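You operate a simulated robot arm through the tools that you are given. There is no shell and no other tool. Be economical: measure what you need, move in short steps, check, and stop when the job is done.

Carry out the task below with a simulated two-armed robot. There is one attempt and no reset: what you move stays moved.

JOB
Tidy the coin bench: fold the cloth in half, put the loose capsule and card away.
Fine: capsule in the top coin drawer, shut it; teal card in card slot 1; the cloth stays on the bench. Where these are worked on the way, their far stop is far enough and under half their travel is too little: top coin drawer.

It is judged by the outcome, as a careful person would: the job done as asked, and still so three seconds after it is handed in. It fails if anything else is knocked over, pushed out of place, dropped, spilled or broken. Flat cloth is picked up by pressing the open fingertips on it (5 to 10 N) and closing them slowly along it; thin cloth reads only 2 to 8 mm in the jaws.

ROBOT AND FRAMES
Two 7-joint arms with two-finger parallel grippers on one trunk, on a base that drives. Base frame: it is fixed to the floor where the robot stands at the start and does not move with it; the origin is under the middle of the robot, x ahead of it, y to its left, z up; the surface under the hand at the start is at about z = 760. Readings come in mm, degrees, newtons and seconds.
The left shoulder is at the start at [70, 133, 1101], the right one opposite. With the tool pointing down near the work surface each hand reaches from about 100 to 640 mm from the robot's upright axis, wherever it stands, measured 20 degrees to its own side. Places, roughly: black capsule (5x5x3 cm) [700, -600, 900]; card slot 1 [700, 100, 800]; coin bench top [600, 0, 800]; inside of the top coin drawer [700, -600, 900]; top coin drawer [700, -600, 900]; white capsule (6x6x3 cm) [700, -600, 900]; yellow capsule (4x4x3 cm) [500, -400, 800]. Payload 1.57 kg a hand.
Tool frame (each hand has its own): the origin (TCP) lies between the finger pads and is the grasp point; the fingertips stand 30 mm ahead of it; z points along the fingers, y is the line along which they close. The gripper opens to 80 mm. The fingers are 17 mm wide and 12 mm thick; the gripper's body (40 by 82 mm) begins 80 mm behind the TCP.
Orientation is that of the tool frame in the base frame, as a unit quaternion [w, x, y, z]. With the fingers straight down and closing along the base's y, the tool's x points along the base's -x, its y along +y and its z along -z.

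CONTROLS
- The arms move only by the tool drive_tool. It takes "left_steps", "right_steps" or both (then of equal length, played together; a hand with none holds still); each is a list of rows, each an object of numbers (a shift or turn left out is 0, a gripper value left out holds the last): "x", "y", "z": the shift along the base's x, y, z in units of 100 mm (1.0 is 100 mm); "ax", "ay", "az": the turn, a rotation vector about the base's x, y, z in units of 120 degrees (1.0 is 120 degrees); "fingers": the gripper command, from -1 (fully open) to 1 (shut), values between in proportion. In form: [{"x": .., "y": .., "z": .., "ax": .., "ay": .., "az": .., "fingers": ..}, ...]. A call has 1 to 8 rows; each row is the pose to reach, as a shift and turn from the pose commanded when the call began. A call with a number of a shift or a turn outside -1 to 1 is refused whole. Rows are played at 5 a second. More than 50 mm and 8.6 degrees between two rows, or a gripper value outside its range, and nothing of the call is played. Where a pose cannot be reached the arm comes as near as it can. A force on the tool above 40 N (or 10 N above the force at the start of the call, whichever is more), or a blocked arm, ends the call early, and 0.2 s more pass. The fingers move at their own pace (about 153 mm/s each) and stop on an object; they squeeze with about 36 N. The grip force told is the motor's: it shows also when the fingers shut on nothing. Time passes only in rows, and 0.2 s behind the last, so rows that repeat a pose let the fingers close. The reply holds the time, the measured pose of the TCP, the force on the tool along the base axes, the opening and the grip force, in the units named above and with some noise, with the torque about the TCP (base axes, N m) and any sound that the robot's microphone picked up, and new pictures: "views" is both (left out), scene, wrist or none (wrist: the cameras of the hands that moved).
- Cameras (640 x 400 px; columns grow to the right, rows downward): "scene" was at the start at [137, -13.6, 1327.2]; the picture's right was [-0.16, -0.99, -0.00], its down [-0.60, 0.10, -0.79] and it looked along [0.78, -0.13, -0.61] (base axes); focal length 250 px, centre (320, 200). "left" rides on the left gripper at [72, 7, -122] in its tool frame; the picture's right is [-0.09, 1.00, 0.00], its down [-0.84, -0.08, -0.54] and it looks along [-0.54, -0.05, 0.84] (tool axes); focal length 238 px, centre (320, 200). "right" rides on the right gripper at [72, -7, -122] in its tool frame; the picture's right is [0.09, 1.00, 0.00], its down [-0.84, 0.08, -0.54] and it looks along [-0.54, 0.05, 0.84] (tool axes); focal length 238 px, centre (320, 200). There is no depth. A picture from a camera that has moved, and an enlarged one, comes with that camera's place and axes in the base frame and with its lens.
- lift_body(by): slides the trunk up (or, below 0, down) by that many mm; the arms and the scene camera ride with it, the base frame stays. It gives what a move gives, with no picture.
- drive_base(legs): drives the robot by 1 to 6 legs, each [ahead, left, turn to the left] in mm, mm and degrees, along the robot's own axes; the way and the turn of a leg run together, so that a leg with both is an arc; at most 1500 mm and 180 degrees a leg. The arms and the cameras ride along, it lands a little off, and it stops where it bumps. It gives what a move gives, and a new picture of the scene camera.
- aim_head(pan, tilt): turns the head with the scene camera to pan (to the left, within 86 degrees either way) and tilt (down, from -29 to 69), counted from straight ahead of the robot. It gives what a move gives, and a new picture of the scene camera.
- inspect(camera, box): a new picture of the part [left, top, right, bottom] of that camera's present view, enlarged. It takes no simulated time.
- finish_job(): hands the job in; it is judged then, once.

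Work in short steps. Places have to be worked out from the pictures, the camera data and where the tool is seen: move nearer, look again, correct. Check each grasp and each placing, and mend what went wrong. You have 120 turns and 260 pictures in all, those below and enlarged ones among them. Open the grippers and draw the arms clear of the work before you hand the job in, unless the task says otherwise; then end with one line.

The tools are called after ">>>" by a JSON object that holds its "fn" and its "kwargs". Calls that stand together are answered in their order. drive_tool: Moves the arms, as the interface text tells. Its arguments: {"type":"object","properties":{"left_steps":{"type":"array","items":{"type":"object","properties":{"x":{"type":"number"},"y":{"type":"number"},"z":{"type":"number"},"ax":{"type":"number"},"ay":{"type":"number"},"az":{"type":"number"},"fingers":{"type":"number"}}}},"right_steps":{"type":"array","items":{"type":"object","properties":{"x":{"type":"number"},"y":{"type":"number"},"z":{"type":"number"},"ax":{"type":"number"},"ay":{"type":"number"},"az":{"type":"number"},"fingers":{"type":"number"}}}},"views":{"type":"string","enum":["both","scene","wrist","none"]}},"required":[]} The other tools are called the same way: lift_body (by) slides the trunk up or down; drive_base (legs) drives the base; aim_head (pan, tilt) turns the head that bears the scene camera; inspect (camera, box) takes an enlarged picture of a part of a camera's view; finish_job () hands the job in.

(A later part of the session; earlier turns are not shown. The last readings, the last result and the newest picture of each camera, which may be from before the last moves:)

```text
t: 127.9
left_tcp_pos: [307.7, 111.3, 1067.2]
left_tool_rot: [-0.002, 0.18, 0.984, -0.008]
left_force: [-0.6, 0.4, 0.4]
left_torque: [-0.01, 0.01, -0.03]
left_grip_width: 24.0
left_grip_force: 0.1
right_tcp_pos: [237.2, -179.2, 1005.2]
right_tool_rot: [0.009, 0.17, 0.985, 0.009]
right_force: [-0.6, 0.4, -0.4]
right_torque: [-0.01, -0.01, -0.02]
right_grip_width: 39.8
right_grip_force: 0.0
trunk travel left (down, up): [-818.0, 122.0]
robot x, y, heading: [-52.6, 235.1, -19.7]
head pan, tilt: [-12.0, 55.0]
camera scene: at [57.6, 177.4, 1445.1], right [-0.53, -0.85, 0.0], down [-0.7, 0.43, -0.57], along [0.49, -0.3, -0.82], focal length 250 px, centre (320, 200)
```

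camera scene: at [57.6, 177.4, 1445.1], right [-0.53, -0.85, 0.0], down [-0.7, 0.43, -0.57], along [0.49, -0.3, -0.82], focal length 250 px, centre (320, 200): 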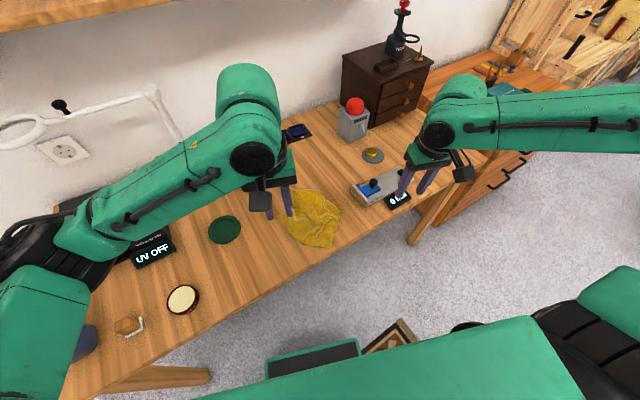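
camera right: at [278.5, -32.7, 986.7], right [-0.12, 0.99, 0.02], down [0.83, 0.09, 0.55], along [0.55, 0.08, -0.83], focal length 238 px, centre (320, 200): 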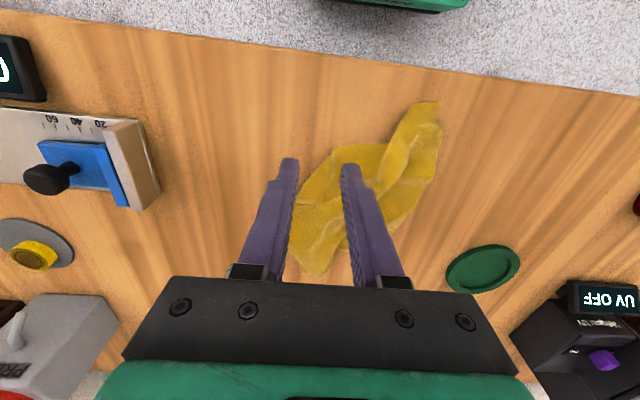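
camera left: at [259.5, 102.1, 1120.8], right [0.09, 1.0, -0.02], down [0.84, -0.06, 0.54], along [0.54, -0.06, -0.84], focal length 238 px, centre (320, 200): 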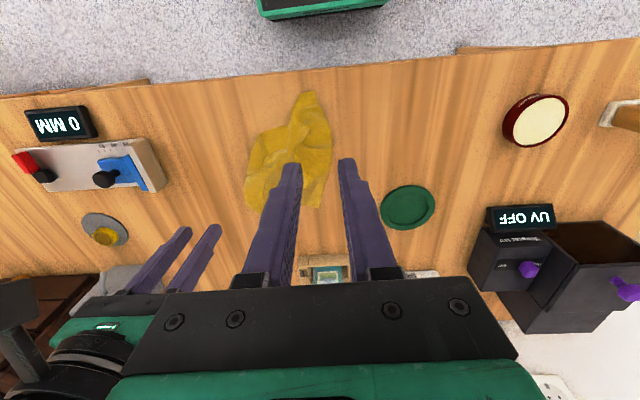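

>>> {"fn": "drive_tool", "kwargs": {"left_steps": [{"x": 0.3, "y": -0.1, "z": -0.1}, {"x": 0.65, "y": -0.2, "z": -0.3}, {"x": 0.98, "y": -0.3, "z": -0.45}, {"x": 1.0, "y": -0.4, "z": -0.6}, {"x": 1.0, "y": -0.4, "z": -0.6}], "right_steps": [{"x": 0.15, "y": 0.3}, {"x": 0.3, "y": 0.65}, {"x": 0.5, "y": 0.9}, {"x": 0.7, "y": 1.0}, {"x": 0.76, "y": 1.0}], "views": "none"}}

>>> {"fn": "lift_body", "kwargs": {"by": -110}}

>>> {"fn": "drive_tool", "kwargs": {"left_steps": [{"x": 0.3, "y": -0.05}, {"x": 0.6, "y": -0.12}, {"x": 0.72, "y": -0.16}, {"x": 0.72, "y": -0.16}], "right_steps": [{"y": 0.3}, {"y": 0.6}, {"y": 0.68}, {"y": 0.68}], "views": "wrist"}}

```text
t: 129.1
left_tcp_pos: [405.7, 69.4, 1006.2]
left_tool_rot: [-0.002, 0.181, 0.983, -0.008]
left_force: [-0.3, 0.3, -0.1]
left_torque: [0.0, -0.01, -0.03]
left_grip_width: 23.9
left_grip_force: 0.1
right_tcp_pos: [312.3, -78.3, 1005.7]
right_tool_rot: [0.008, 0.171, 0.985, 0.009]
right_force: [0.8, -0.6, 0.0]
right_torque: [0.0, -0.02, 0.02]
right_grip_width: 40.1
right_grip_force: 0.0
trunk travel left (down, up): [-818.0, 122.0]
robot x, y, heading: [-54.4, 233.3, -19.9]
head pan, tilt: [-12.0, 55.0]
```

```text
t: 130.5
left_tcp_pos: [405.4, 69.7, 897.3]
left_tool_rot: [-0.002, 0.181, 0.983, -0.009]
left_force: [0.1, 0.3, -0.6]
left_torque: [-0.02, 0.0, -0.05]
left_grip_width: 23.6
left_grip_force: 0.0
right_tcp_pos: [312.6, -78.5, 895.9]
right_tool_rot: [0.007, 0.17, 0.985, 0.009]
right_force: [-0.4, -0.1, 0.4]
right_torque: [-0.02, 0.03, 0.01]
right_grip_width: 39.8
right_grip_force: 0.2
trunk travel left (down, up): [-708.0, 232.0]
robot x, y, heading: [-52.6, 233.4, -19.9]
head pan, tilt: [-12.0, 55.0]
```

```text
t: 131.5
left_tcp_pos: [478.4, 54.4, 895.8]
left_tool_rot: [-0.001, 0.179, 0.984, -0.009]
left_force: [0.0, -0.1, 0.6]
left_torque: [0.0, -0.01, -0.03]
left_grip_width: 24.1
left_grip_force: 0.1
right_tcp_pos: [312.0, -10.7, 896.5]
right_tool_rot: [0.008, 0.17, 0.985, 0.009]
right_force: [-0.8, 1.0, 0.8]
right_torque: [0.02, -0.01, 0.03]
right_grip_width: 39.9
right_grip_force: 0.1
trunk travel left (down, up): [-708.0, 232.0]
robot x, y, heading: [-52.9, 231.7, -20.0]
head pan, tilt: [-12.0, 55.0]
camera right: at [239.9, 5.2, 1017.7], right [0.25, 0.97, 0.02], down [0.8, -0.22, 0.55], along [0.54, -0.12, -0.83], focal length 238 px, centre (320, 200)
camera left: at [413.4, 87.3, 1017.7], right [0.44, 0.9, -0.02], down [0.76, -0.36, 0.54], along [0.48, -0.25, -0.84], focal length 238 px, centre (320, 200)
```

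right: 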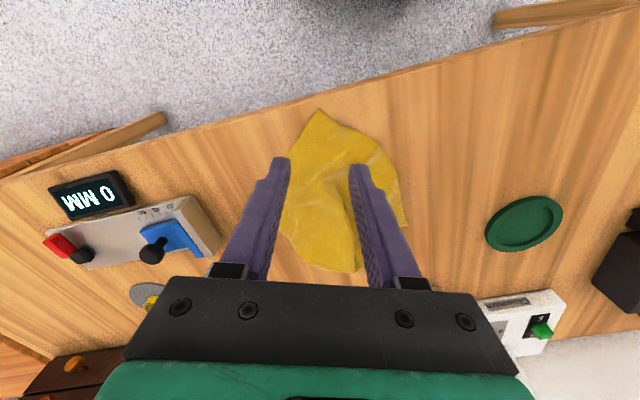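
left: 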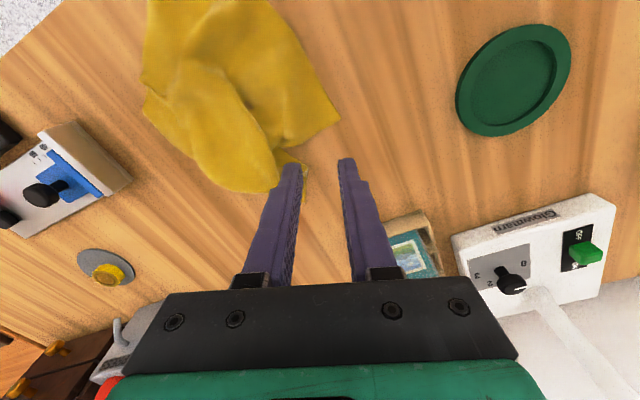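

Both corners in reach: B[299,-4], R1[479,74]. Move slightly inside them, set narrow openings, and descend.

>>> {"fn": "drive_tool", "kwargs": {"left_steps": [{"x": -0.05, "y": -0.06, "fingers": 0.5}, {"x": -0.05, "y": -0.06}], "right_steps": [{"x": 0.1, "y": 0.02, "fingers": 0.57}, {"x": 0.1, "y": 0.02}], "views": "none"}}

>>> {"fn": "lift_body", "kwargs": {"by": -100}}

>>> {"fn": "inspect", "kwargs": {"camera": "left", "box": [200, 80, 440, 230]}}

>>> {"fn": "inspect", "kwargs": {"camera": "right", "box": [200, 80, 440, 230]}}

```text
t: 132.1
left_tcp_pos: [472.5, 47.5, 897.5]
left_tool_rot: [-0.001, 0.181, 0.983, -0.008]
left_force: [0.9, 1.3, 0.6]
left_torque: [0.02, 0.0, -0.02]
left_grip_width: 19.9
left_grip_force: 0.1
right_tcp_pos: [322.8, -8.7, 897.2]
right_tool_rot: [0.008, 0.17, 0.985, 0.009]
right_force: [-0.1, 0.2, -0.5]
right_torque: [0.02, 0.01, 0.04]
right_grip_width: 17.2
right_grip_force: 0.1
trunk travel left (down, up): [-708.0, 232.0]
robot x, y, heading: [-51.8, 234.2, -20.0]
head pan, tilt: [-12.0, 55.0]
```

```text
t: 133.5
left_tcp_pos: [472.3, 47.2, 796.8]
left_tool_rot: [-0.001, 0.18, 0.984, -0.008]
left_force: [0.2, 0.7, 0.4]
left_torque: [-0.01, 0.02, 0.0]
left_grip_width: 19.9
left_grip_force: 0.2
right_tcp_pos: [323.1, -8.2, 796.3]
right_tool_rot: [0.008, 0.17, 0.985, 0.01]
right_force: [-0.5, 0.3, -0.2]
right_torque: [0.05, 0.01, 0.04]
right_grip_width: 17.2
right_grip_force: 0.1
trunk travel left (down, up): [-608.0, 332.0]
robot x, y, heading: [-53.3, 232.2, -19.9]
head pan, tilt: [-12.0, 55.0]
```

```text
2.67 times, centred on (320, 155) of left
camera zoom: at [407.7, 80.8, 918.2], right [0.44, 0.9, -0.02], down [0.76, -0.36, 0.54], along [0.48, -0.25, -0.84], focal length 636 px, centre (320, 320)
```

zoom: 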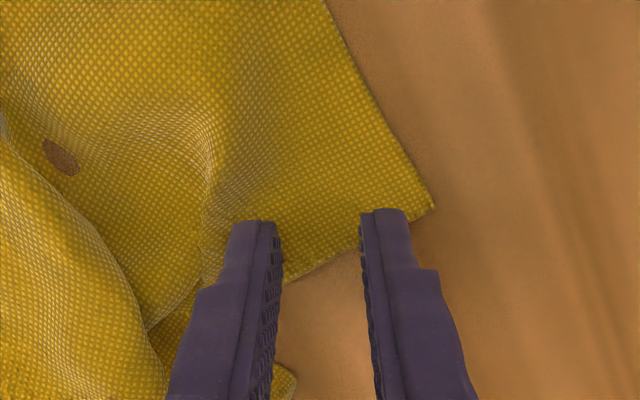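

```text
2.67 times, centred on (320, 155) of right
camera zoom: at [250.0, 7.1, 918.0], right [0.25, 0.97, 0.02], down [0.8, -0.22, 0.55], along [0.54, -0.12, -0.83], focal length 636 px, centre (320, 320)
```

zoom: 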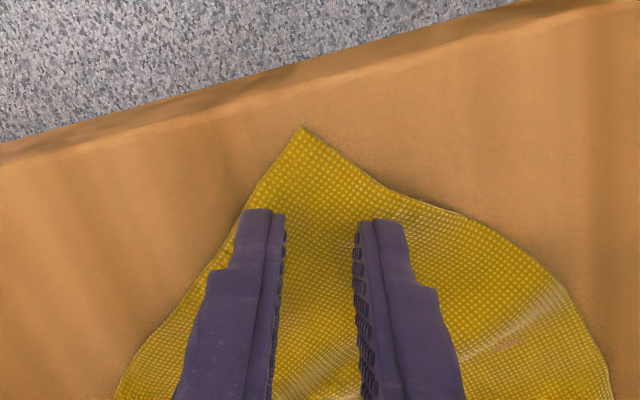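

>>> {"fn": "drive_tool", "kwargs": {"left_steps": [{"x": -0.08, "y": 0.035}, {"x": -0.08, "y": 0.035}], "views": "none"}}

>>> {"fn": "lift_body", "kwargs": {"by": -5.5}}

```text
t: 134.1
left_tcp_pos: [463.5, 50.5, 795.9]
left_tool_rot: [-0.001, 0.181, 0.983, -0.008]
left_force: [-1.1, 0.0, 0.0]
left_torque: [0.01, 0.02, -0.01]
left_grip_width: 20.0
left_grip_force: 0.1
right_tcp_pos: [322.8, -9.6, 795.7]
right_tool_rot: [0.009, 0.171, 0.985, 0.009]
right_force: [0.8, 0.1, -0.1]
right_torque: [0.0, 0.02, 0.0]
right_grip_width: 17.4
right_grip_force: 0.0
trunk travel left (down, up): [-608.0, 332.0]
robot x, y, heading: [-52.9, 232.6, -20.0]
head pan, tilt: [-12.0, 55.0]
```

```text
t: 134.6
left_tcp_pos: [464.0, 51.6, 791.9]
left_tool_rot: [-0.001, 0.181, 0.983, -0.008]
left_force: [-0.5, 0.9, 2.0]
left_torque: [0.06, 0.01, 0.01]
left_grip_width: 20.0
left_grip_force: 0.0
right_tcp_pos: [322.9, -7.8, 791.4]
right_tool_rot: [0.009, 0.17, 0.985, 0.009]
right_force: [-0.2, -0.1, 3.6]
right_torque: [-0.07, 0.08, -0.03]
right_grip_width: 17.5
right_grip_force: 0.1
trunk travel left (down, up): [-602.0, 338.0]
robot x, y, heading: [-52.0, 232.3, -20.1]
head pan, tilt: [-12.0, 55.0]
```

Press slightly more (≈8 N each) and close slowly together.

>>> {"fn": "drive_tool", "kwargs": {"left_steps": [{"z": -0.008, "fingers": 0.53}, {"z": -0.01, "fingers": 0.6}, {"z": -0.01, "fingers": 0.68}, {"z": -0.01, "fingers": 0.76}, {"z": -0.01, "fingers": 0.84}, {"z": -0.01, "fingers": 0.92}, {"z": -0.01, "fingers": 1}, {"z": -0.01, "fingers": 1}], "right_steps": [{"z": -0.005, "fingers": 0.6}, {"z": -0.008, "fingers": 0.65}, {"z": -0.008, "fingers": 0.7}, {"z": -0.008, "fingers": 0.78}, {"z": -0.008, "fingers": 0.85}, {"z": -0.008, "fingers": 0.92}, {"z": -0.008, "fingers": 1}, {"z": -0.008, "fingers": 1}], "views": "none"}}

>>> {"fn": "lift_body", "kwargs": {"by": 30}}

```text
t: 136.4
left_tcp_pos: [463.4, 52.3, 790.5]
left_tool_rot: [-0.001, 0.18, 0.984, -0.008]
left_force: [0.2, 1.0, 7.3]
left_torque: [0.07, -0.05, 0.05]
left_grip_width: 0.2
left_grip_force: 21.5
right_tcp_pos: [320.3, -7.6, 790.0]
right_tool_rot: [0.008, 0.17, 0.985, 0.009]
right_force: [-0.2, -1.8, 10.8]
right_torque: [-0.08, 0.1, 0.02]
right_grip_width: 0.0
right_grip_force: 21.6
trunk travel left (down, up): [-602.0, 338.0]
robot x, y, heading: [-53.5, 233.6, -20.0]
head pan, tilt: [-12.0, 55.0]
```

```text
t: 137.2
left_tcp_pos: [464.0, 51.4, 819.2]
left_tool_rot: [-0.002, 0.181, 0.983, -0.008]
left_force: [-0.7, 0.5, -0.2]
left_torque: [0.01, 0.01, 0.01]
left_grip_width: 0.1
left_grip_force: 22.0
right_tcp_pos: [323.3, -9.1, 819.6]
right_tool_rot: [0.006, 0.169, 0.985, 0.01]
right_force: [-0.9, 0.6, -0.5]
right_torque: [0.0, 0.01, 0.0]
right_grip_width: 0.1
right_grip_force: 21.3
trunk travel left (down, up): [-632.0, 308.0]
robot x, y, heading: [-50.3, 232.1, -20.1]
head pan, tilt: [-12.0, 55.0]
```

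Both slipped — the small opening made too little ridge. Retry with 28 mm openings and firmer press.

>>> {"fn": "drive_tool", "kwargs": {"left_steps": [{"fingers": 0.3}, {"y": -0.02, "x": -0.01, "fingers": 0.3}], "right_steps": [{"fingers": 0.3}, {"x": 0.05, "fingers": 0.3}], "views": "none"}}

>>> {"fn": "lift_body", "kwargs": {"by": -29.5}}

>>> {"fn": "inspect", "kwargs": {"camera": "left", "box": [200, 80, 440, 230]}}

>>> {"fn": "inspect", "kwargs": {"camera": "right", "box": [200, 80, 440, 230]}}

```text
t: 137.8
left_tcp_pos: [463.8, 49.4, 819.6]
left_tool_rot: [-0.002, 0.18, 0.984, -0.008]
left_force: [-0.1, -0.1, -0.4]
left_torque: [0.01, 0.01, 0.03]
left_grip_width: 27.9
left_grip_force: 0.0
right_tcp_pos: [328.0, -8.5, 820.9]
right_tool_rot: [0.008, 0.17, 0.985, 0.009]
right_force: [0.4, 0.5, 0.0]
right_torque: [0.0, 0.01, 0.02]
right_grip_width: 27.7
right_grip_force: 0.0
trunk travel left (down, up): [-632.0, 308.0]
robot x, y, heading: [-56.5, 230.5, -19.8]
head pan, tilt: [-12.0, 55.0]
```

```text
t: 138.5
left_tcp_pos: [463.3, 50.9, 791.9]
left_tool_rot: [-0.001, 0.18, 0.984, -0.009]
left_force: [-1.8, 1.6, 5.9]
left_torque: [0.11, 0.03, 0.04]
left_grip_width: 28.0
left_grip_force: 0.0
right_tcp_pos: [326.7, -7.1, 792.0]
right_tool_rot: [0.009, 0.17, 0.985, 0.009]
right_force: [-1.7, 1.3, 5.0]
right_torque: [-0.07, 0.11, -0.02]
right_grip_width: 27.7
right_grip_force: 0.0
trunk travel left (down, up): [-603.0, 337.0]
robot x, y, heading: [-51.0, 234.3, -20.1]
head pan, tilt: [-12.0, 55.0]
```

```text
2.67 times, centred on (320, 155) of left
camera zoom: at [397.9, 82.6, 912.9], right [0.44, 0.9, -0.02], down [0.76, -0.36, 0.54], along [0.48, -0.25, -0.84], focal length 636 px, centre (320, 320)
```

zoom: 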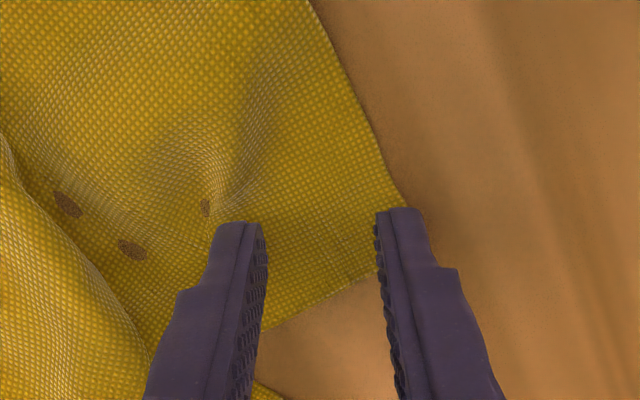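

```text
2.67 times, centred on (320, 155) of right
camera zoom: at [253.9, 7.7, 913.0], right [0.25, 0.97, 0.02], down [0.8, -0.22, 0.55], along [0.54, -0.12, -0.83], focal length 636 px, centre (320, 320)
```

zoom: 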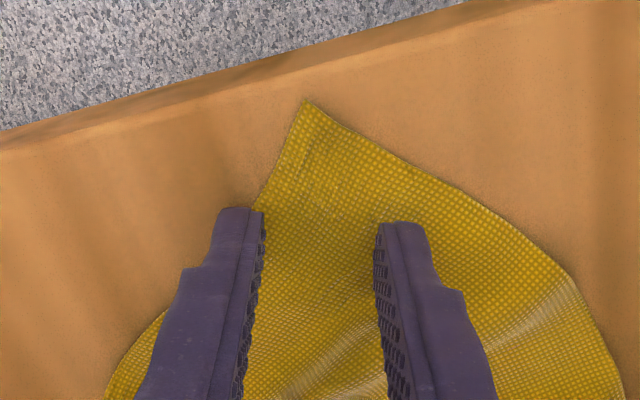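

>>> {"fn": "drive_tool", "kwargs": {"left_steps": [{"z": 0.03}, {"x": -0.05, "y": -0.09, "z": 0.03}, {"x": -0.05, "y": -0.09, "z": -0.003}, {"x": -0.05, "y": -0.09, "z": -0.006}], "right_steps": [{"z": 0.03}, {"x": 0.06, "y": 0.04, "z": 0.03}, {"x": 0.06, "y": 0.04, "z": -0.003}, {"x": 0.06, "y": 0.04, "z": -0.006}], "views": "none"}}

>>> {"fn": "drive_tool", "kwargs": {"left_steps": [{"fingers": 0.4}, {"fingers": 0.5}, {"fingers": 0.6}, {"fingers": 0.7}, {"fingers": 0.8}, {"fingers": 0.9}, {"fingers": 1}, {"fingers": 1}], "right_steps": [{"fingers": 0.4}, {"fingers": 0.5}, {"fingers": 0.6}, {"fingers": 0.7}, {"fingers": 0.8}, {"fingers": 0.9}, {"fingers": 1}, {"fingers": 1}], "views": "none"}}

```text
t: 139.5
left_tcp_pos: [457.2, 39.5, 792.3]
left_tool_rot: [0.001, 0.181, 0.983, -0.008]
left_force: [1.6, -1.5, 8.4]
left_torque: [0.16, -0.11, -0.05]
left_grip_width: 27.6
left_grip_force: 0.0
right_tcp_pos: [334.7, -5.4, 791.4]
right_tool_rot: [0.01, 0.17, 0.985, 0.008]
right_force: [-0.3, -1.5, 7.9]
right_torque: [-0.19, 0.09, 0.0]
right_grip_width: 28.3
right_grip_force: 0.3
trunk travel left (down, up): [-603.0, 337.0]
robot x, y, heading: [-51.0, 229.7, -20.1]
head pan, tilt: [-12.0, 55.0]
```

```text
t: 141.3
left_tcp_pos: [458.4, 41.0, 791.1]
left_tool_rot: [0.0, 0.18, 0.984, -0.008]
left_force: [0.5, 0.9, 9.4]
left_torque: [0.07, 0.01, 0.02]
left_grip_width: 0.0
left_grip_force: 21.3
right_tcp_pos: [332.8, -3.7, 791.6]
right_tool_rot: [0.009, 0.169, 0.985, 0.009]
right_force: [0.1, -2.1, 11.5]
right_torque: [-0.04, 0.06, 0.02]
right_grip_width: 1.6
right_grip_force: 23.5
trunk travel left (down, up): [-603.0, 337.0]
robot x, y, heading: [-55.7, 234.9, -19.8]
head pan, tilt: [-12.0, 55.0]
```

Right caught B (1.6 mm); left missed. Reopen the left and look.

>>> {"fn": "drive_tool", "kwargs": {"left_steps": [{"z": 0.1}, {"z": 0.1, "fingers": 0.2}, {"z": 0.1, "fingers": 0.2}], "views": "none"}}

>>> {"fn": "inspect", "kwargs": {"camera": "left", "box": [200, 80, 440, 230]}}

```text
t: 142.1
left_tcp_pos: [457.4, 41.7, 801.3]
left_tool_rot: [-0.001, 0.18, 0.984, -0.009]
left_force: [0.6, -0.3, -0.5]
left_torque: [0.0, 0.02, 0.0]
left_grip_width: 32.1
left_grip_force: 0.0
right_tcp_pos: [332.6, -3.5, 791.5]
right_tool_rot: [0.009, 0.169, 0.985, 0.009]
right_force: [-3.0, -1.3, 17.5]
right_torque: [-0.11, 0.2, -0.01]
right_grip_width: 1.8
right_grip_force: 23.0
trunk travel left (down, up): [-603.0, 337.0]
robot x, y, heading: [-54.7, 229.4, -20.1]
head pan, tilt: [-12.0, 55.0]
```

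```text
2.67 times, centred on (320, 155) of left
camera zoom: at [392.3, 74.3, 922.4], right [0.44, 0.9, -0.02], down [0.76, -0.36, 0.55], along [0.48, -0.25, -0.84], focal length 636 px, centre (320, 320)
```

zoom: 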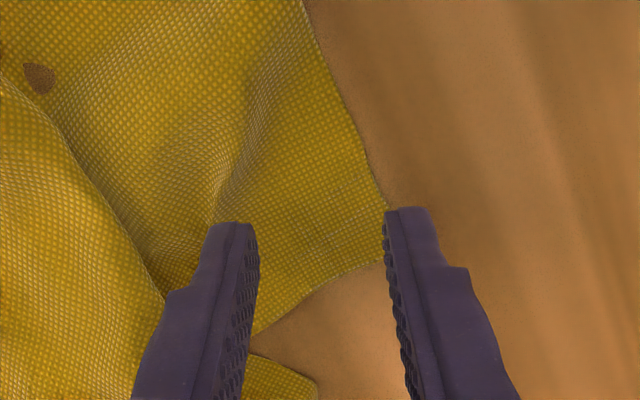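

>>> {"fn": "drive_tool", "kwargs": {"left_steps": [{"x": -0.13, "y": -0.1, "fingers": 0.25}, {"x": -0.13, "y": -0.1, "z": -0.07}, {"x": -0.13, "y": -0.1, "z": -0.1}, {"x": -0.13, "y": -0.1, "z": -0.112}, {"x": -0.13, "y": -0.1, "z": -0.115}], "views": "none"}}

>>> {"fn": "drive_tool", "kwargs": {"left_steps": [{"fingers": 0.35}, {"fingers": 0.45}, {"fingers": 0.55}, {"fingers": 0.65}, {"fingers": 0.75}, {"fingers": 0.85}, {"fingers": 1}, {"fingers": 1}], "views": "none"}}

```text
t: 142.7
left_tcp_pos: [448.4, 33.6, 799.3]
left_tool_rot: [0.0, 0.176, 0.984, -0.013]
left_force: [-0.1, -0.7, -0.4]
left_torque: [0.02, 0.02, -0.03]
left_grip_width: 30.1
left_grip_force: 0.1
right_tcp_pos: [333.3, -4.1, 790.9]
right_tool_rot: [0.01, 0.173, 0.985, 0.012]
right_force: [-1.6, 3.5, 15.7]
right_torque: [0.05, 0.11, -0.02]
right_grip_width: 1.7
right_grip_force: 22.8
trunk travel left (down, up): [-603.0, 337.0]
robot x, y, heading: [-53.7, 230.2, -20.0]
head pan, tilt: [-12.0, 55.0]
stopped in row 2 (right hand): the force on the tool passed its limit at 42 N (the readings are from after the stop); the commanded pose is now the measured one
```

```text
t: 144.5
left_tcp_pos: [448.0, 35.6, 798.8]
left_tool_rot: [0.0, 0.175, 0.984, -0.012]
left_force: [0.0, -0.2, -0.4]
left_torque: [0.02, -0.03, 0.03]
left_grip_width: 0.0
left_grip_force: 21.1
right_tcp_pos: [332.7, -3.8, 790.9]
right_tool_rot: [0.01, 0.172, 0.985, 0.009]
right_force: [4.0, 1.9, 26.0]
right_torque: [-0.04, 0.04, -0.03]
right_grip_width: 1.6
right_grip_force: 23.3
trunk travel left (down, up): [-603.0, 337.0]
robot x, y, heading: [-51.7, 232.1, -19.6]
head pan, tilt: [-12.0, 55.0]
```

The hands got too close. Lift B slightly and draw it toward −y to make room and straighten the edge, then take R1.

>>> {"fn": "drive_tool", "kwargs": {"left_steps": [{"z": 0.15}, {"z": 0.2, "fingers": 0.2}, {"z": 0.2}, {"z": 0.2}, {"z": 0.2}], "right_steps": [{"z": 0.05}, {"y": -0.2, "z": 0.1}, {"y": -0.45, "z": 0.1}, {"y": -0.7, "z": 0.1}, {"y": -0.7, "z": 0.1}], "views": "none"}}

>>> {"fn": "inspect", "kwargs": {"camera": "left", "box": [100, 0, 500, 250]}}

```text
t: 145.7
left_tcp_pos: [449.6, 32.7, 817.9]
left_tool_rot: [-0.001, 0.176, 0.984, -0.012]
left_force: [-0.1, -0.2, 0.3]
left_torque: [-0.02, 0.04, -0.02]
left_grip_width: 32.0
left_grip_force: 0.0
right_tcp_pos: [332.9, -75.4, 800.4]
right_tool_rot: [0.007, 0.172, 0.985, 0.01]
right_force: [0.4, -1.1, -0.1]
right_torque: [-0.02, 0.0, -0.02]
right_grip_width: 1.7
right_grip_force: 23.5
trunk travel left (down, up): [-603.0, 337.0]
robot x, y, heading: [-52.8, 230.5, -20.0]
head pan, tilt: [-12.0, 55.0]
```

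```text
1.60 times, centred on (300, 125) of left
camera zoom: at [384.7, 66.3, 939.0], right [0.43, 0.9, -0.02], down [0.76, -0.35, 0.55], along [0.48, -0.25, -0.84], focal length 381 px, centre (352, 320)
```

zoom: 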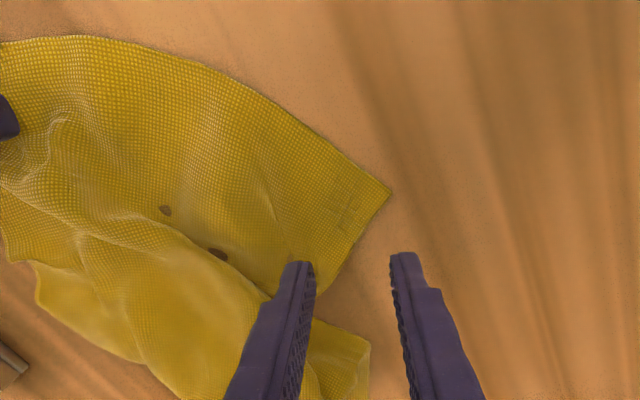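

R1's corner is now clear at [430,58]. Move the left hand 25 mm inside it, press and close.

>>> {"fn": "drive_tool", "kwargs": {"left_steps": [{"x": -0.15, "y": 0.015, "fingers": 0.25}, {"x": -0.31, "y": 0.03}, {"x": -0.31, "y": 0.03, "z": -0.2}, {"x": -0.31, "y": 0.03, "z": -0.255}, {"x": -0.31, "y": 0.03, "z": -0.268}, {"x": -0.31, "y": 0.03, "z": -0.275}], "views": "none"}}

>>> {"fn": "inspect", "kwargs": {"camera": "left", "box": [200, 80, 440, 230]}}

```text
t: 147.1
left_tcp_pos: [418.1, 36.9, 791.0]
left_tool_rot: [0.0, 0.175, 0.984, -0.012]
left_force: [2.0, -1.3, 10.7]
left_torque: [0.18, -0.21, -0.06]
left_grip_width: 30.0
left_grip_force: 0.0
right_tcp_pos: [333.8, -76.5, 799.9]
right_tool_rot: [0.007, 0.173, 0.985, 0.009]
right_force: [0.0, 0.3, 0.4]
right_torque: [0.0, 0.03, 0.0]
right_grip_width: 1.6
right_grip_force: 23.1
trunk travel left (down, up): [-603.0, 337.0]
robot x, y, heading: [-54.3, 232.9, -19.9]
head pan, tilt: [-12.0, 55.0]
```

```text
2.67 times, centred on (320, 155) of left
camera zoom: at [352.8, 69.9, 912.5], right [0.43, 0.9, -0.02], down [0.76, -0.35, 0.55], along [0.49, -0.25, -0.84], focal length 636 px, centre (320, 320)
```

zoom: 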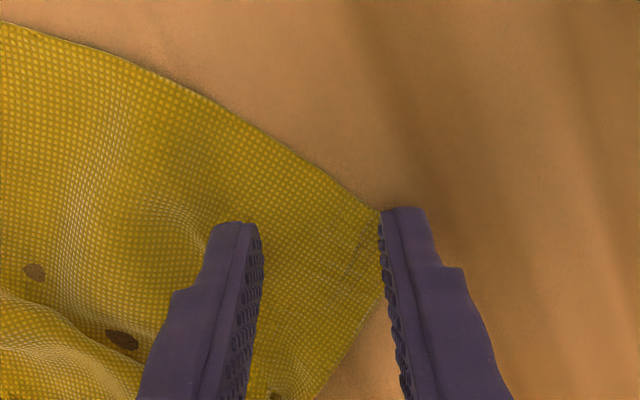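

>>> {"fn": "drive_tool", "kwargs": {"left_steps": [{"z": 0.05}, {"x": -0.04, "y": -0.11, "z": 0.05}, {"x": -0.04, "y": -0.11, "z": 0.0}, {"x": -0.04, "y": -0.11, "z": -0.003}], "views": "none"}}

>>> {"fn": "drive_tool", "kwargs": {"left_steps": [{"fingers": 0.35}, {"fingers": 0.45}, {"fingers": 0.55}, {"fingers": 0.65}, {"fingers": 0.75}, {"fingers": 0.85}, {"fingers": 1}, {"fingers": 1}], "views": "none"}}

```text
t: 148.1
left_tcp_pos: [414.9, 24.5, 790.5]
left_tool_rot: [0.002, 0.176, 0.984, -0.012]
left_force: [3.4, -0.2, 13.5]
left_torque: [0.27, -0.13, -0.03]
left_grip_width: 29.9
left_grip_force: 0.2
right_tcp_pos: [332.3, -75.5, 799.4]
right_tool_rot: [0.007, 0.173, 0.985, 0.01]
right_force: [-0.3, -0.1, -0.1]
right_torque: [0.01, 0.02, 0.01]
right_grip_width: 1.7
right_grip_force: 23.2
trunk travel left (down, up): [-603.0, 337.0]
robot x, y, heading: [-49.4, 232.1, -19.6]
head pan, tilt: [-12.0, 55.0]
```

```text
t: 149.9
left_tcp_pos: [412.7, 26.0, 790.3]
left_tool_rot: [0.0, 0.175, 0.984, -0.011]
left_force: [3.6, 2.5, 21.1]
left_torque: [0.19, -0.13, 0.01]
left_grip_width: 1.9
left_grip_force: 23.4
right_tcp_pos: [333.1, -73.7, 800.2]
right_tool_rot: [0.008, 0.173, 0.985, 0.008]
right_force: [0.5, 0.1, -1.2]
right_torque: [-0.04, -0.01, 0.0]
right_grip_width: 1.5
right_grip_force: 23.2
trunk travel left (down, up): [-603.0, 337.0]
robot x, y, heading: [-53.3, 232.6, -19.7]
head pan, tilt: [-12.0, 55.0]
```

Both corners B and R1 are held. Lift together and spread the hands apart to stretch that edge.

>>> {"fn": "lift_body", "kwargs": {"by": 130}}

>>> {"fn": "drive_tool", "kwargs": {"left_steps": [{"x": -0.15, "y": 0.2}, {"x": -0.3, "y": 0.35}, {"x": -0.45, "y": 0.5}, {"x": -0.55, "y": 0.65}, {"x": -0.55, "y": 0.7}], "right_steps": [{"z": -0.05}, {"z": -0.1}, {"z": -0.1}, {"z": -0.1}, {"z": -0.1}], "views": "none"}}

>>> {"fn": "lift_body", "kwargs": {"by": 160}}

>>> {"fn": "aim_head", "kwargs": {"pan": 12, "tilt": 60}}

```text
t: 151.5
left_tcp_pos: [416.5, 25.9, 920.3]
left_tool_rot: [0.0, 0.175, 0.984, -0.011]
left_force: [-0.1, -0.4, 0.3]
left_torque: [0.01, 0.02, 0.0]
left_grip_width: 1.6
left_grip_force: 23.5
right_tcp_pos: [334.4, -76.4, 928.6]
right_tool_rot: [0.007, 0.173, 0.985, 0.01]
right_force: [1.1, -1.6, -1.5]
right_torque: [-0.01, 0.0, -0.01]
right_grip_width: 1.5
right_grip_force: 23.8
trunk travel left (down, up): [-733.0, 207.0]
robot x, y, heading: [-50.6, 232.7, -19.9]
head pan, tilt: [-12.0, 55.0]
```

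```text
t: 152.7
left_tcp_pos: [359.6, 93.0, 919.4]
left_tool_rot: [0.0, 0.176, 0.984, -0.015]
left_force: [-3.1, -22.6, 0.1]
left_torque: [-0.67, 0.06, 0.18]
left_grip_width: 1.8
left_grip_force: 23.5
right_tcp_pos: [333.6, -73.8, 918.3]
right_tool_rot: [0.007, 0.171, 0.985, 0.012]
right_force: [2.4, 21.5, 1.0]
right_torque: [0.67, -0.09, -0.02]
right_grip_width: 1.8
right_grip_force: 23.0
trunk travel left (down, up): [-733.0, 207.0]
robot x, y, heading: [-54.4, 230.9, -19.6]
head pan, tilt: [-12.0, 55.0]
```

```text
t: 154.5
left_tcp_pos: [361.8, 94.4, 1077.4]
left_tool_rot: [0.0, 0.176, 0.984, -0.015]
left_force: [-2.8, -27.1, -1.1]
left_torque: [-0.82, 0.1, 0.21]
left_grip_width: 2.5
left_grip_force: 23.4
right_tcp_pos: [334.6, -74.8, 1080.0]
right_tool_rot: [0.007, 0.173, 0.985, 0.011]
right_force: [3.0, 27.9, 0.4]
right_torque: [0.89, -0.08, -0.01]
right_grip_width: 1.7
right_grip_force: 23.4
trunk travel left (down, up): [-893.0, 47.0]
robot x, y, heading: [-53.5, 230.9, -20.1]
head pan, tilt: [-12.0, 55.0]
```

```text
t: 155.4
left_tcp_pos: [360.3, 94.4, 1080.6]
left_tool_rot: [-0.001, 0.176, 0.984, -0.015]
left_force: [-3.7, -27.2, 0.1]
left_torque: [-0.82, 0.07, 0.24]
left_grip_width: 2.2
left_grip_force: 23.2
right_tcp_pos: [335.2, -75.2, 1079.1]
right_tool_rot: [0.007, 0.171, 0.985, 0.01]
right_force: [3.6, 27.9, -0.3]
right_torque: [0.84, -0.07, 0.01]
right_grip_width: 1.7
right_grip_force: 23.6
trunk travel left (down, up): [-893.0, 47.0]
robot x, y, heading: [-54.5, 230.2, -19.8]
head pan, tilt: [12.0, 60.0]
camera scene: at [62.2, 206.5, 1514.1], right [-0.14, -0.99, 0.0], down [-0.86, 0.12, -0.5], along [0.5, -0.07, -0.87], focal length 250 px, centre (320, 200)
```

scene: 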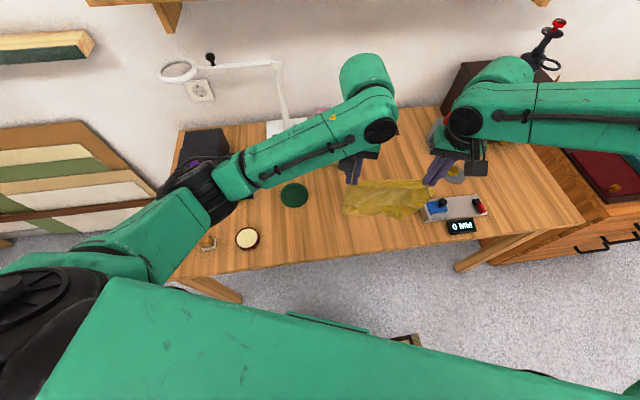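

The sheet now hangs stretched between the hands. Ease the tension and zoom to check.

>>> {"fn": "drive_tool", "kwargs": {"left_steps": [{"x": -0.02, "y": -0.05}, {"x": -0.04, "y": -0.08}, {"x": -0.04, "y": -0.08}, {"x": -0.04, "y": -0.08}], "views": "none"}}

>>> {"fn": "inspect", "kwargs": {"camera": "scene", "box": [320, 140, 480, 240]}}

>>> {"fn": "inspect", "kwargs": {"camera": "right", "box": [160, 0, 640, 300]}}

```text
t: 156.4
left_tcp_pos: [357.5, 87.9, 1078.8]
left_tool_rot: [-0.001, 0.175, 0.985, -0.011]
left_force: [-1.1, -12.7, -0.4]
left_torque: [-0.4, 0.01, 0.09]
left_grip_width: 2.0
left_grip_force: 23.4
right_tcp_pos: [334.5, -75.5, 1079.5]
right_tool_rot: [0.007, 0.173, 0.985, 0.01]
right_force: [1.0, 12.4, -0.8]
right_torque: [0.39, -0.05, -0.01]
right_grip_width: 1.7
right_grip_force: 23.4
trunk travel left (down, up): [-893.0, 47.0]
robot x, y, heading: [-51.1, 232.9, -20.0]
head pan, tilt: [12.0, 60.0]
```

```text
4.00 times, centred on (400, 190) of scene
camera zoom: at [62.2, 206.7, 1514.1], right [-0.14, -0.99, 0.0], down [-0.86, 0.12, -0.5], along [0.5, -0.07, -0.87], focal length 999 px, centre (0, 240)
```

zoom: 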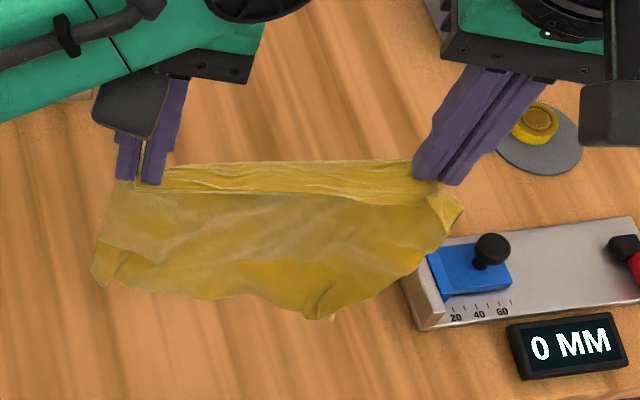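

```text
1.33 times, centred on (400, 150) of right
camera zoom: at [261.6, -60.2, 1201.0], right [0.25, 0.97, 0.02], down [0.8, -0.22, 0.55], along [0.54, -0.12, -0.83], focal length 318 px, centre (213, 267)
```

zoom: 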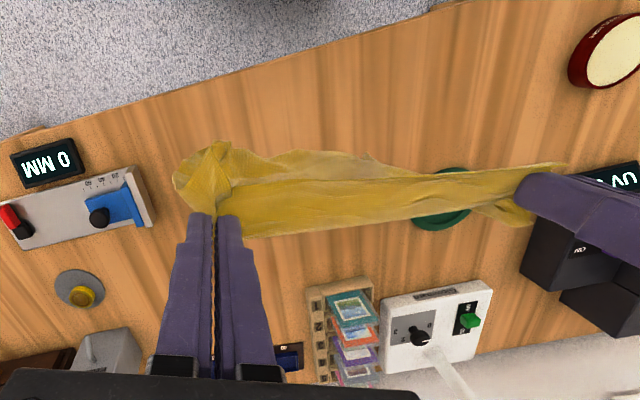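

A clean sheet. The free tail lies on the +x side, so I'll lay the lower half from the back toward me, then fold forward. Turn and drive so that the hands are over x≈585 with the edge parallel to y.

>>> {"fn": "drive_base", "kwargs": {"legs": [[0, 0, 20], [166, -149, 0]]}}

>>> {"fn": "drive_tool", "kwargs": {"left_steps": [{"x": 0.1}, {"x": 0.2}, {"x": 0.3}, {"x": 0.32}], "views": "none"}}

>>> {"fn": "inspect", "kwargs": {"camera": "right", "box": [160, 0, 640, 300]}}

```text
t: 159.2
left_tcp_pos: [546.6, 88.1, 1079.8]
left_tool_rot: [0.002, 0.004, 1.0, -0.012]
left_force: [1.7, -10.7, 0.1]
left_torque: [-0.35, -0.09, 0.06]
left_grip_width: 1.9
left_grip_force: 23.4
right_tcp_pos: [581.5, -72.9, 1080.0]
right_tool_rot: [0.006, 0.0, 1.0, 0.01]
right_force: [-3.3, 11.0, 0.3]
right_torque: [0.35, 0.05, -0.02]
right_grip_width: 1.7
right_grip_force: 23.6
trunk travel left (down, up): [-893.0, 47.0]
robot x, y, heading: [115.7, 85.2, 0.1]
head pan, tilt: [12.0, 60.0]
camera scene: at [228.6, 99.6, 1514.3], right [0.21, -0.98, 0.0], down [-0.85, -0.18, -0.5], along [0.49, 0.1, -0.87], focal length 250 px, centre (320, 200)
```

scene: 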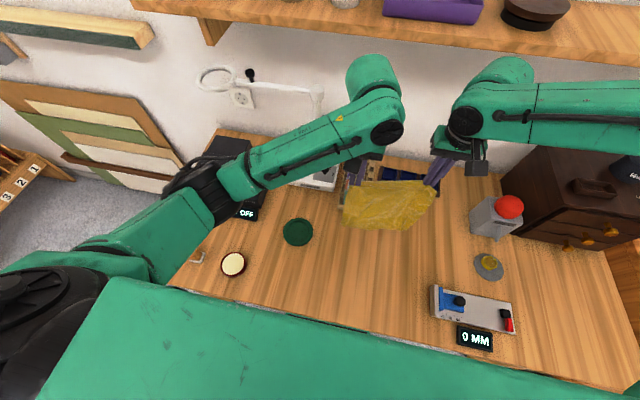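

```text
t: 160.2
left_tcp_pos: [582.0, 86.3, 1078.7]
left_tool_rot: [0.001, 0.003, 1.0, -0.012]
left_force: [0.2, -4.4, 0.0]
left_torque: [-0.11, -0.02, 0.02]
left_grip_width: 1.9
left_grip_force: 23.5
right_tcp_pos: [583.2, -75.6, 1078.8]
right_tool_rot: [0.006, -0.001, 1.0, 0.011]
right_force: [-0.1, 3.3, 0.1]
right_torque: [0.1, 0.02, -0.04]
right_grip_width: 1.7
right_grip_force: 23.3
trunk travel left (down, up): [-893.0, 47.0]
robot x, y, heading: [115.4, 80.3, -0.3]
head pan, tilt: [12.0, 60.0]
```

```text
1.33 times, centred on (400, 150) of right
camera zoom: at [509.2, -85.2, 1201.0], right [-0.09, 1.0, 0.02], down [0.83, 0.07, 0.55], along [0.55, 0.07, -0.83], focal length 318 px, centre (213, 267)
```

zoom: 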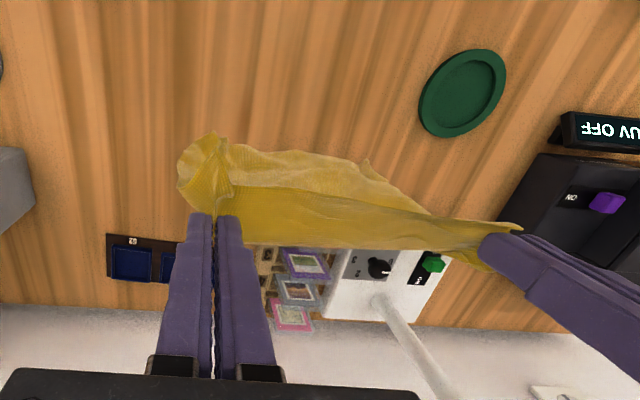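

>>> {"fn": "lift_body", "kwargs": {"by": -85}}

>>> {"fn": "drive_base", "kwargs": {"legs": [[-30, 0, 0]]}}

>>> {"fn": "lift_body", "kwargs": {"by": -40}}

>>> {"fn": "drive_base", "kwargs": {"legs": [[-40, 0, 0]]}}

>>> {"fn": "inspect", "kwargs": {"camera": "right", "box": [160, 0, 640, 300]}}

```text
t: 161.4
left_tcp_pos: [580.8, 85.4, 995.5]
left_tool_rot: [0.0, 0.004, 1.0, -0.011]
left_force: [0.3, -3.6, 0.1]
left_torque: [-0.09, 0.02, 0.03]
left_grip_width: 2.0
left_grip_force: 23.8
right_tcp_pos: [583.1, -75.0, 994.6]
right_tool_rot: [0.006, 0.0, 1.0, 0.012]
right_force: [0.1, 4.4, -0.4]
right_torque: [0.08, -0.02, -0.04]
right_grip_width: 1.5
right_grip_force: 23.3
trunk travel left (down, up): [-808.0, 132.0]
robot x, y, heading: [118.4, 81.8, 0.2]
head pan, tilt: [12.0, 60.0]
```

```text
t: 162.2
left_tcp_pos: [556.6, 86.1, 992.1]
left_tool_rot: [-0.001, 0.002, 1.0, -0.012]
left_force: [0.2, -2.2, 0.0]
left_torque: [-0.09, 0.05, -0.01]
left_grip_width: 1.8
left_grip_force: 22.4
right_tcp_pos: [559.0, -75.1, 991.0]
right_tool_rot: [0.002, 0.0, 1.0, 0.011]
right_force: [0.1, 2.9, -0.1]
right_torque: [0.11, 0.04, -0.01]
right_grip_width: 1.7
right_grip_force: 23.7
trunk travel left (down, up): [-808.0, 132.0]
robot x, y, heading: [87.1, 81.4, 0.2]
head pan, tilt: [12.0, 60.0]
camera scene: at [209.1, 97.3, 1428.3], right [0.21, -0.98, 0.0], down [-0.85, -0.18, -0.5], along [0.48, 0.1, -0.87], focal length 250 px, centre (320, 200)
```

scene: 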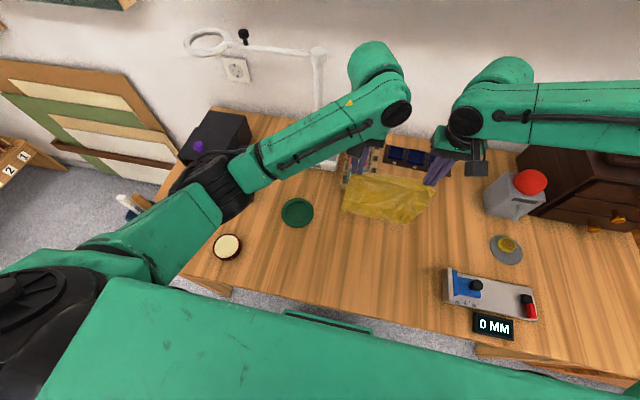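

```text
t: 163.1
left_tcp_pos: [549.9, 86.3, 955.4]
left_tool_rot: [0.002, 0.004, 1.0, -0.012]
left_force: [-0.5, -3.3, -0.2]
left_torque: [-0.07, 0.0, 0.01]
left_grip_width: 1.5
left_grip_force: 23.8
right_tcp_pos: [552.2, -75.5, 954.4]
right_tool_rot: [0.006, 0.0, 1.0, 0.012]
right_force: [-0.4, 2.6, -0.5]
right_torque: [0.06, -0.01, -0.06]
right_grip_width: 1.6
right_grip_force: 23.4
trunk travel left (down, up): [-768.0, 172.0]
robot x, y, heading: [84.9, 81.4, 0.0]
head pan, tilt: [12.0, 60.0]
```

```text
t: 163.9
left_tcp_pos: [516.2, 86.9, 952.4]
left_tool_rot: [-0.002, 0.003, 1.0, -0.011]
left_force: [-0.7, -3.8, -0.3]
left_torque: [-0.1, 0.06, 0.03]
left_grip_width: 1.6
left_grip_force: 23.3
right_tcp_pos: [517.6, -75.5, 951.7]
right_tool_rot: [0.003, 0.0, 1.0, 0.011]
right_force: [0.8, 3.7, 0.1]
right_torque: [0.08, 0.05, -0.04]
right_grip_width: 1.9
right_grip_force: 23.8
trunk travel left (down, up): [-768.0, 172.0]
robot x, y, heading: [46.7, 87.7, 0.0]
head pan, tilt: [12.0, 60.0]
camera scene: at [168.7, 97.3, 1388.4], right [0.21, -0.98, 0.0], down [-0.85, -0.18, -0.5], along [0.48, 0.1, -0.87], focal length 250 px, centre (320, 200)
```

scene: 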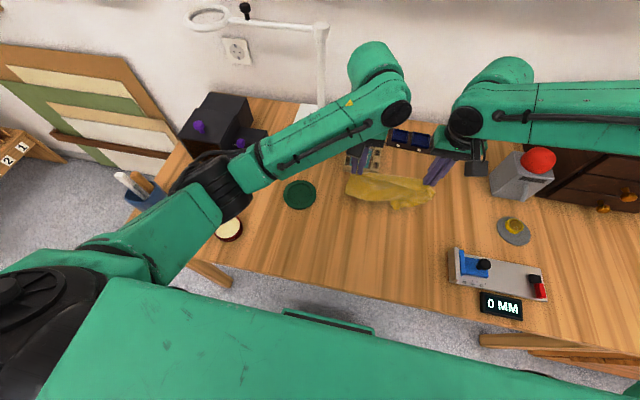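

```text
1.33 times, centred on (400, 150) of right
camera zoom: at [444.8, -85.0, 1073.8], right [-0.09, 1.0, 0.02], down [0.83, 0.07, 0.55], along [0.54, 0.07, -0.84], focal length 318 px, centre (213, 267)
```

zoom: 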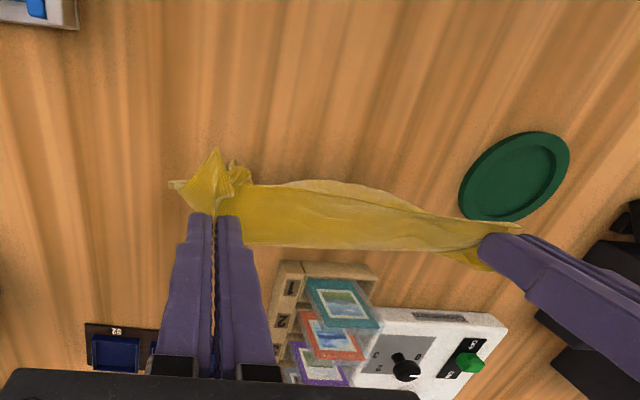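

>>> {"fn": "inspect", "kwargs": {"camera": "scene", "box": [330, 130, 460, 220]}}

>>> {"fn": "inspect", "kwargs": {"camera": "left", "box": [0, 50, 400, 300]}}

```text
4.44 times, centred on (395, 175) of scene
camera zoom: at [168.7, 97.3, 1388.4], right [0.21, -0.98, 0.0], down [-0.85, -0.18, -0.5], along [0.48, 0.1, -0.87], focal length 1110 px, centre (-13, 311)
```

zoom: 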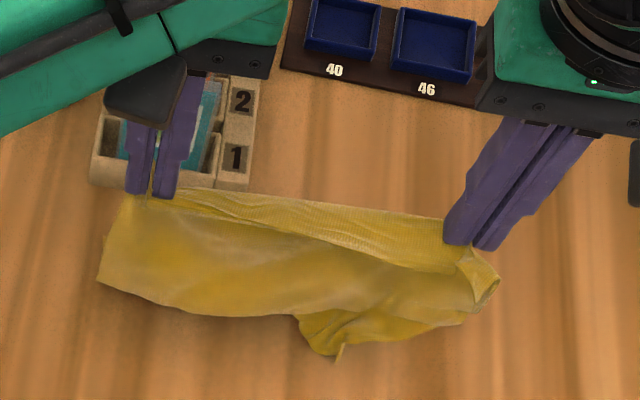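

```text
1.60 times, centred on (200, 175) of left
camera zoom: at [443.7, 95.2, 1073.5], right [0.1, 0.99, -0.02], down [0.84, -0.07, 0.54], along [0.54, -0.07, -0.84], focal length 381 px, centre (512, 240)
```

zoom: 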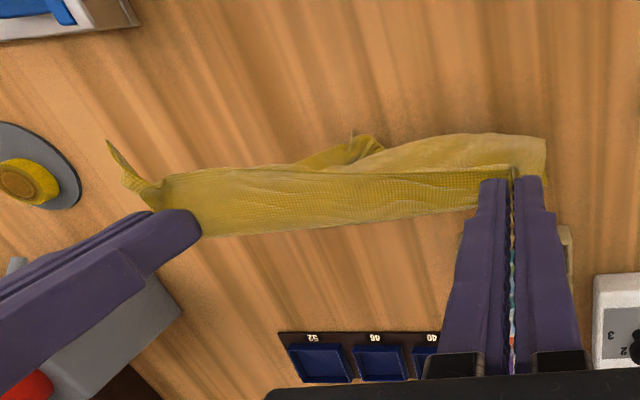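

The sheet hangs with a small curl on the right. Continue laying with a bit of extra drag to straighten it, then check before folding.

>>> {"fn": "lift_body", "kwargs": {"by": -45}}

>>> {"fn": "drive_base", "kwargs": {"legs": [[-70, 0, 0]]}}

>>> {"fn": "inspect", "kwargs": {"camera": "scene", "box": [300, 100, 500, 240]}}

>>> {"fn": "inspect", "kwargs": {"camera": "left", "box": [0, 50, 400, 300]}}

```text
t: 164.8
left_tcp_pos: [510.9, 86.2, 909.3]
left_tool_rot: [0.003, 0.002, 1.0, -0.012]
left_force: [0.2, -2.3, -1.1]
left_torque: [-0.06, -0.02, 0.01]
left_grip_width: 1.7
left_grip_force: 23.2
right_tcp_pos: [514.7, -75.7, 908.5]
right_tool_rot: [0.006, -0.001, 1.0, 0.011]
right_force: [-0.8, 3.5, -0.5]
right_torque: [0.06, 0.03, -0.03]
right_grip_width: 1.7
right_grip_force: 23.0
trunk travel left (down, up): [-723.0, 217.0]
robot x, y, heading: [47.0, 83.7, 0.0]
head pan, tilt: [12.0, 60.0]
```

```text
t: 165.8
left_tcp_pos: [442.8, 86.5, 909.2]
left_tool_rot: [0.0, 0.003, 1.0, -0.012]
left_force: [0.8, -2.5, 0.0]
left_torque: [-0.11, 0.04, 0.03]
left_grip_width: 1.5
left_grip_force: 23.5
right_tcp_pos: [446.0, -75.7, 910.7]
right_tool_rot: [0.005, 0.0, 1.0, 0.011]
right_force: [0.5, 4.3, -0.3]
right_torque: [0.05, 0.0, -0.03]
right_grip_width: 1.6
right_grip_force: 22.9
trunk travel left (down, up): [-723.0, 217.0]
robot x, y, heading: [-25.7, 79.5, -0.1]
head pan, tilt: [12.0, 60.0]
camera scene: at [93.8, 97.3, 1343.9], right [0.21, -0.98, 0.0], down [-0.85, -0.18, -0.5], along [0.49, 0.1, -0.87], focal length 250 px, centre (320, 200)
```

scene: 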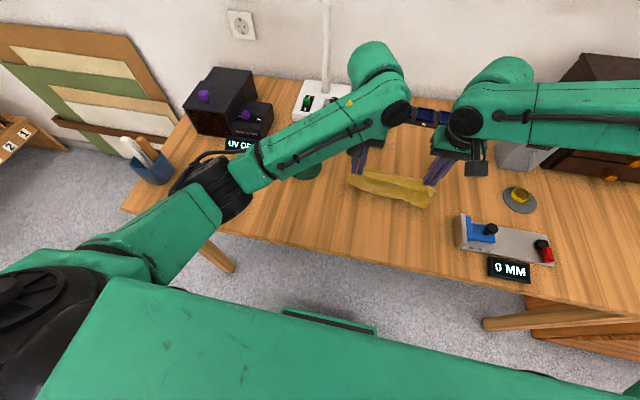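

```text
2.86 times, centred on (400, 170) of scene
camera zoom: at [93.8, 97.3, 1343.9], right [0.21, -0.98, 0.0], down [-0.85, -0.18, -0.5], along [0.49, 0.1, -0.87], focal length 714 px, centre (91, 286)
```

zoom: 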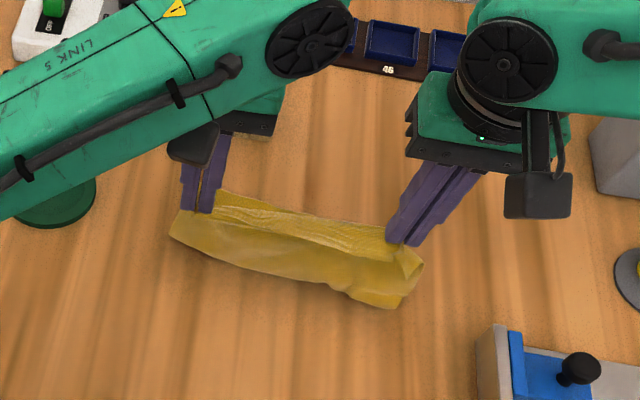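

```text
1.60 times, centred on (200, 175) of left
camera zoom: at [370.0, 95.2, 1030.0], right [0.1, 0.99, -0.02], down [0.84, -0.07, 0.54], along [0.54, -0.07, -0.84], focal length 381 px, centre (512, 240)
```

zoom: 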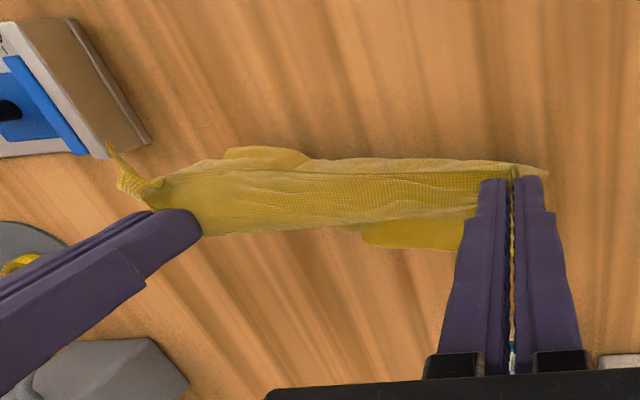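

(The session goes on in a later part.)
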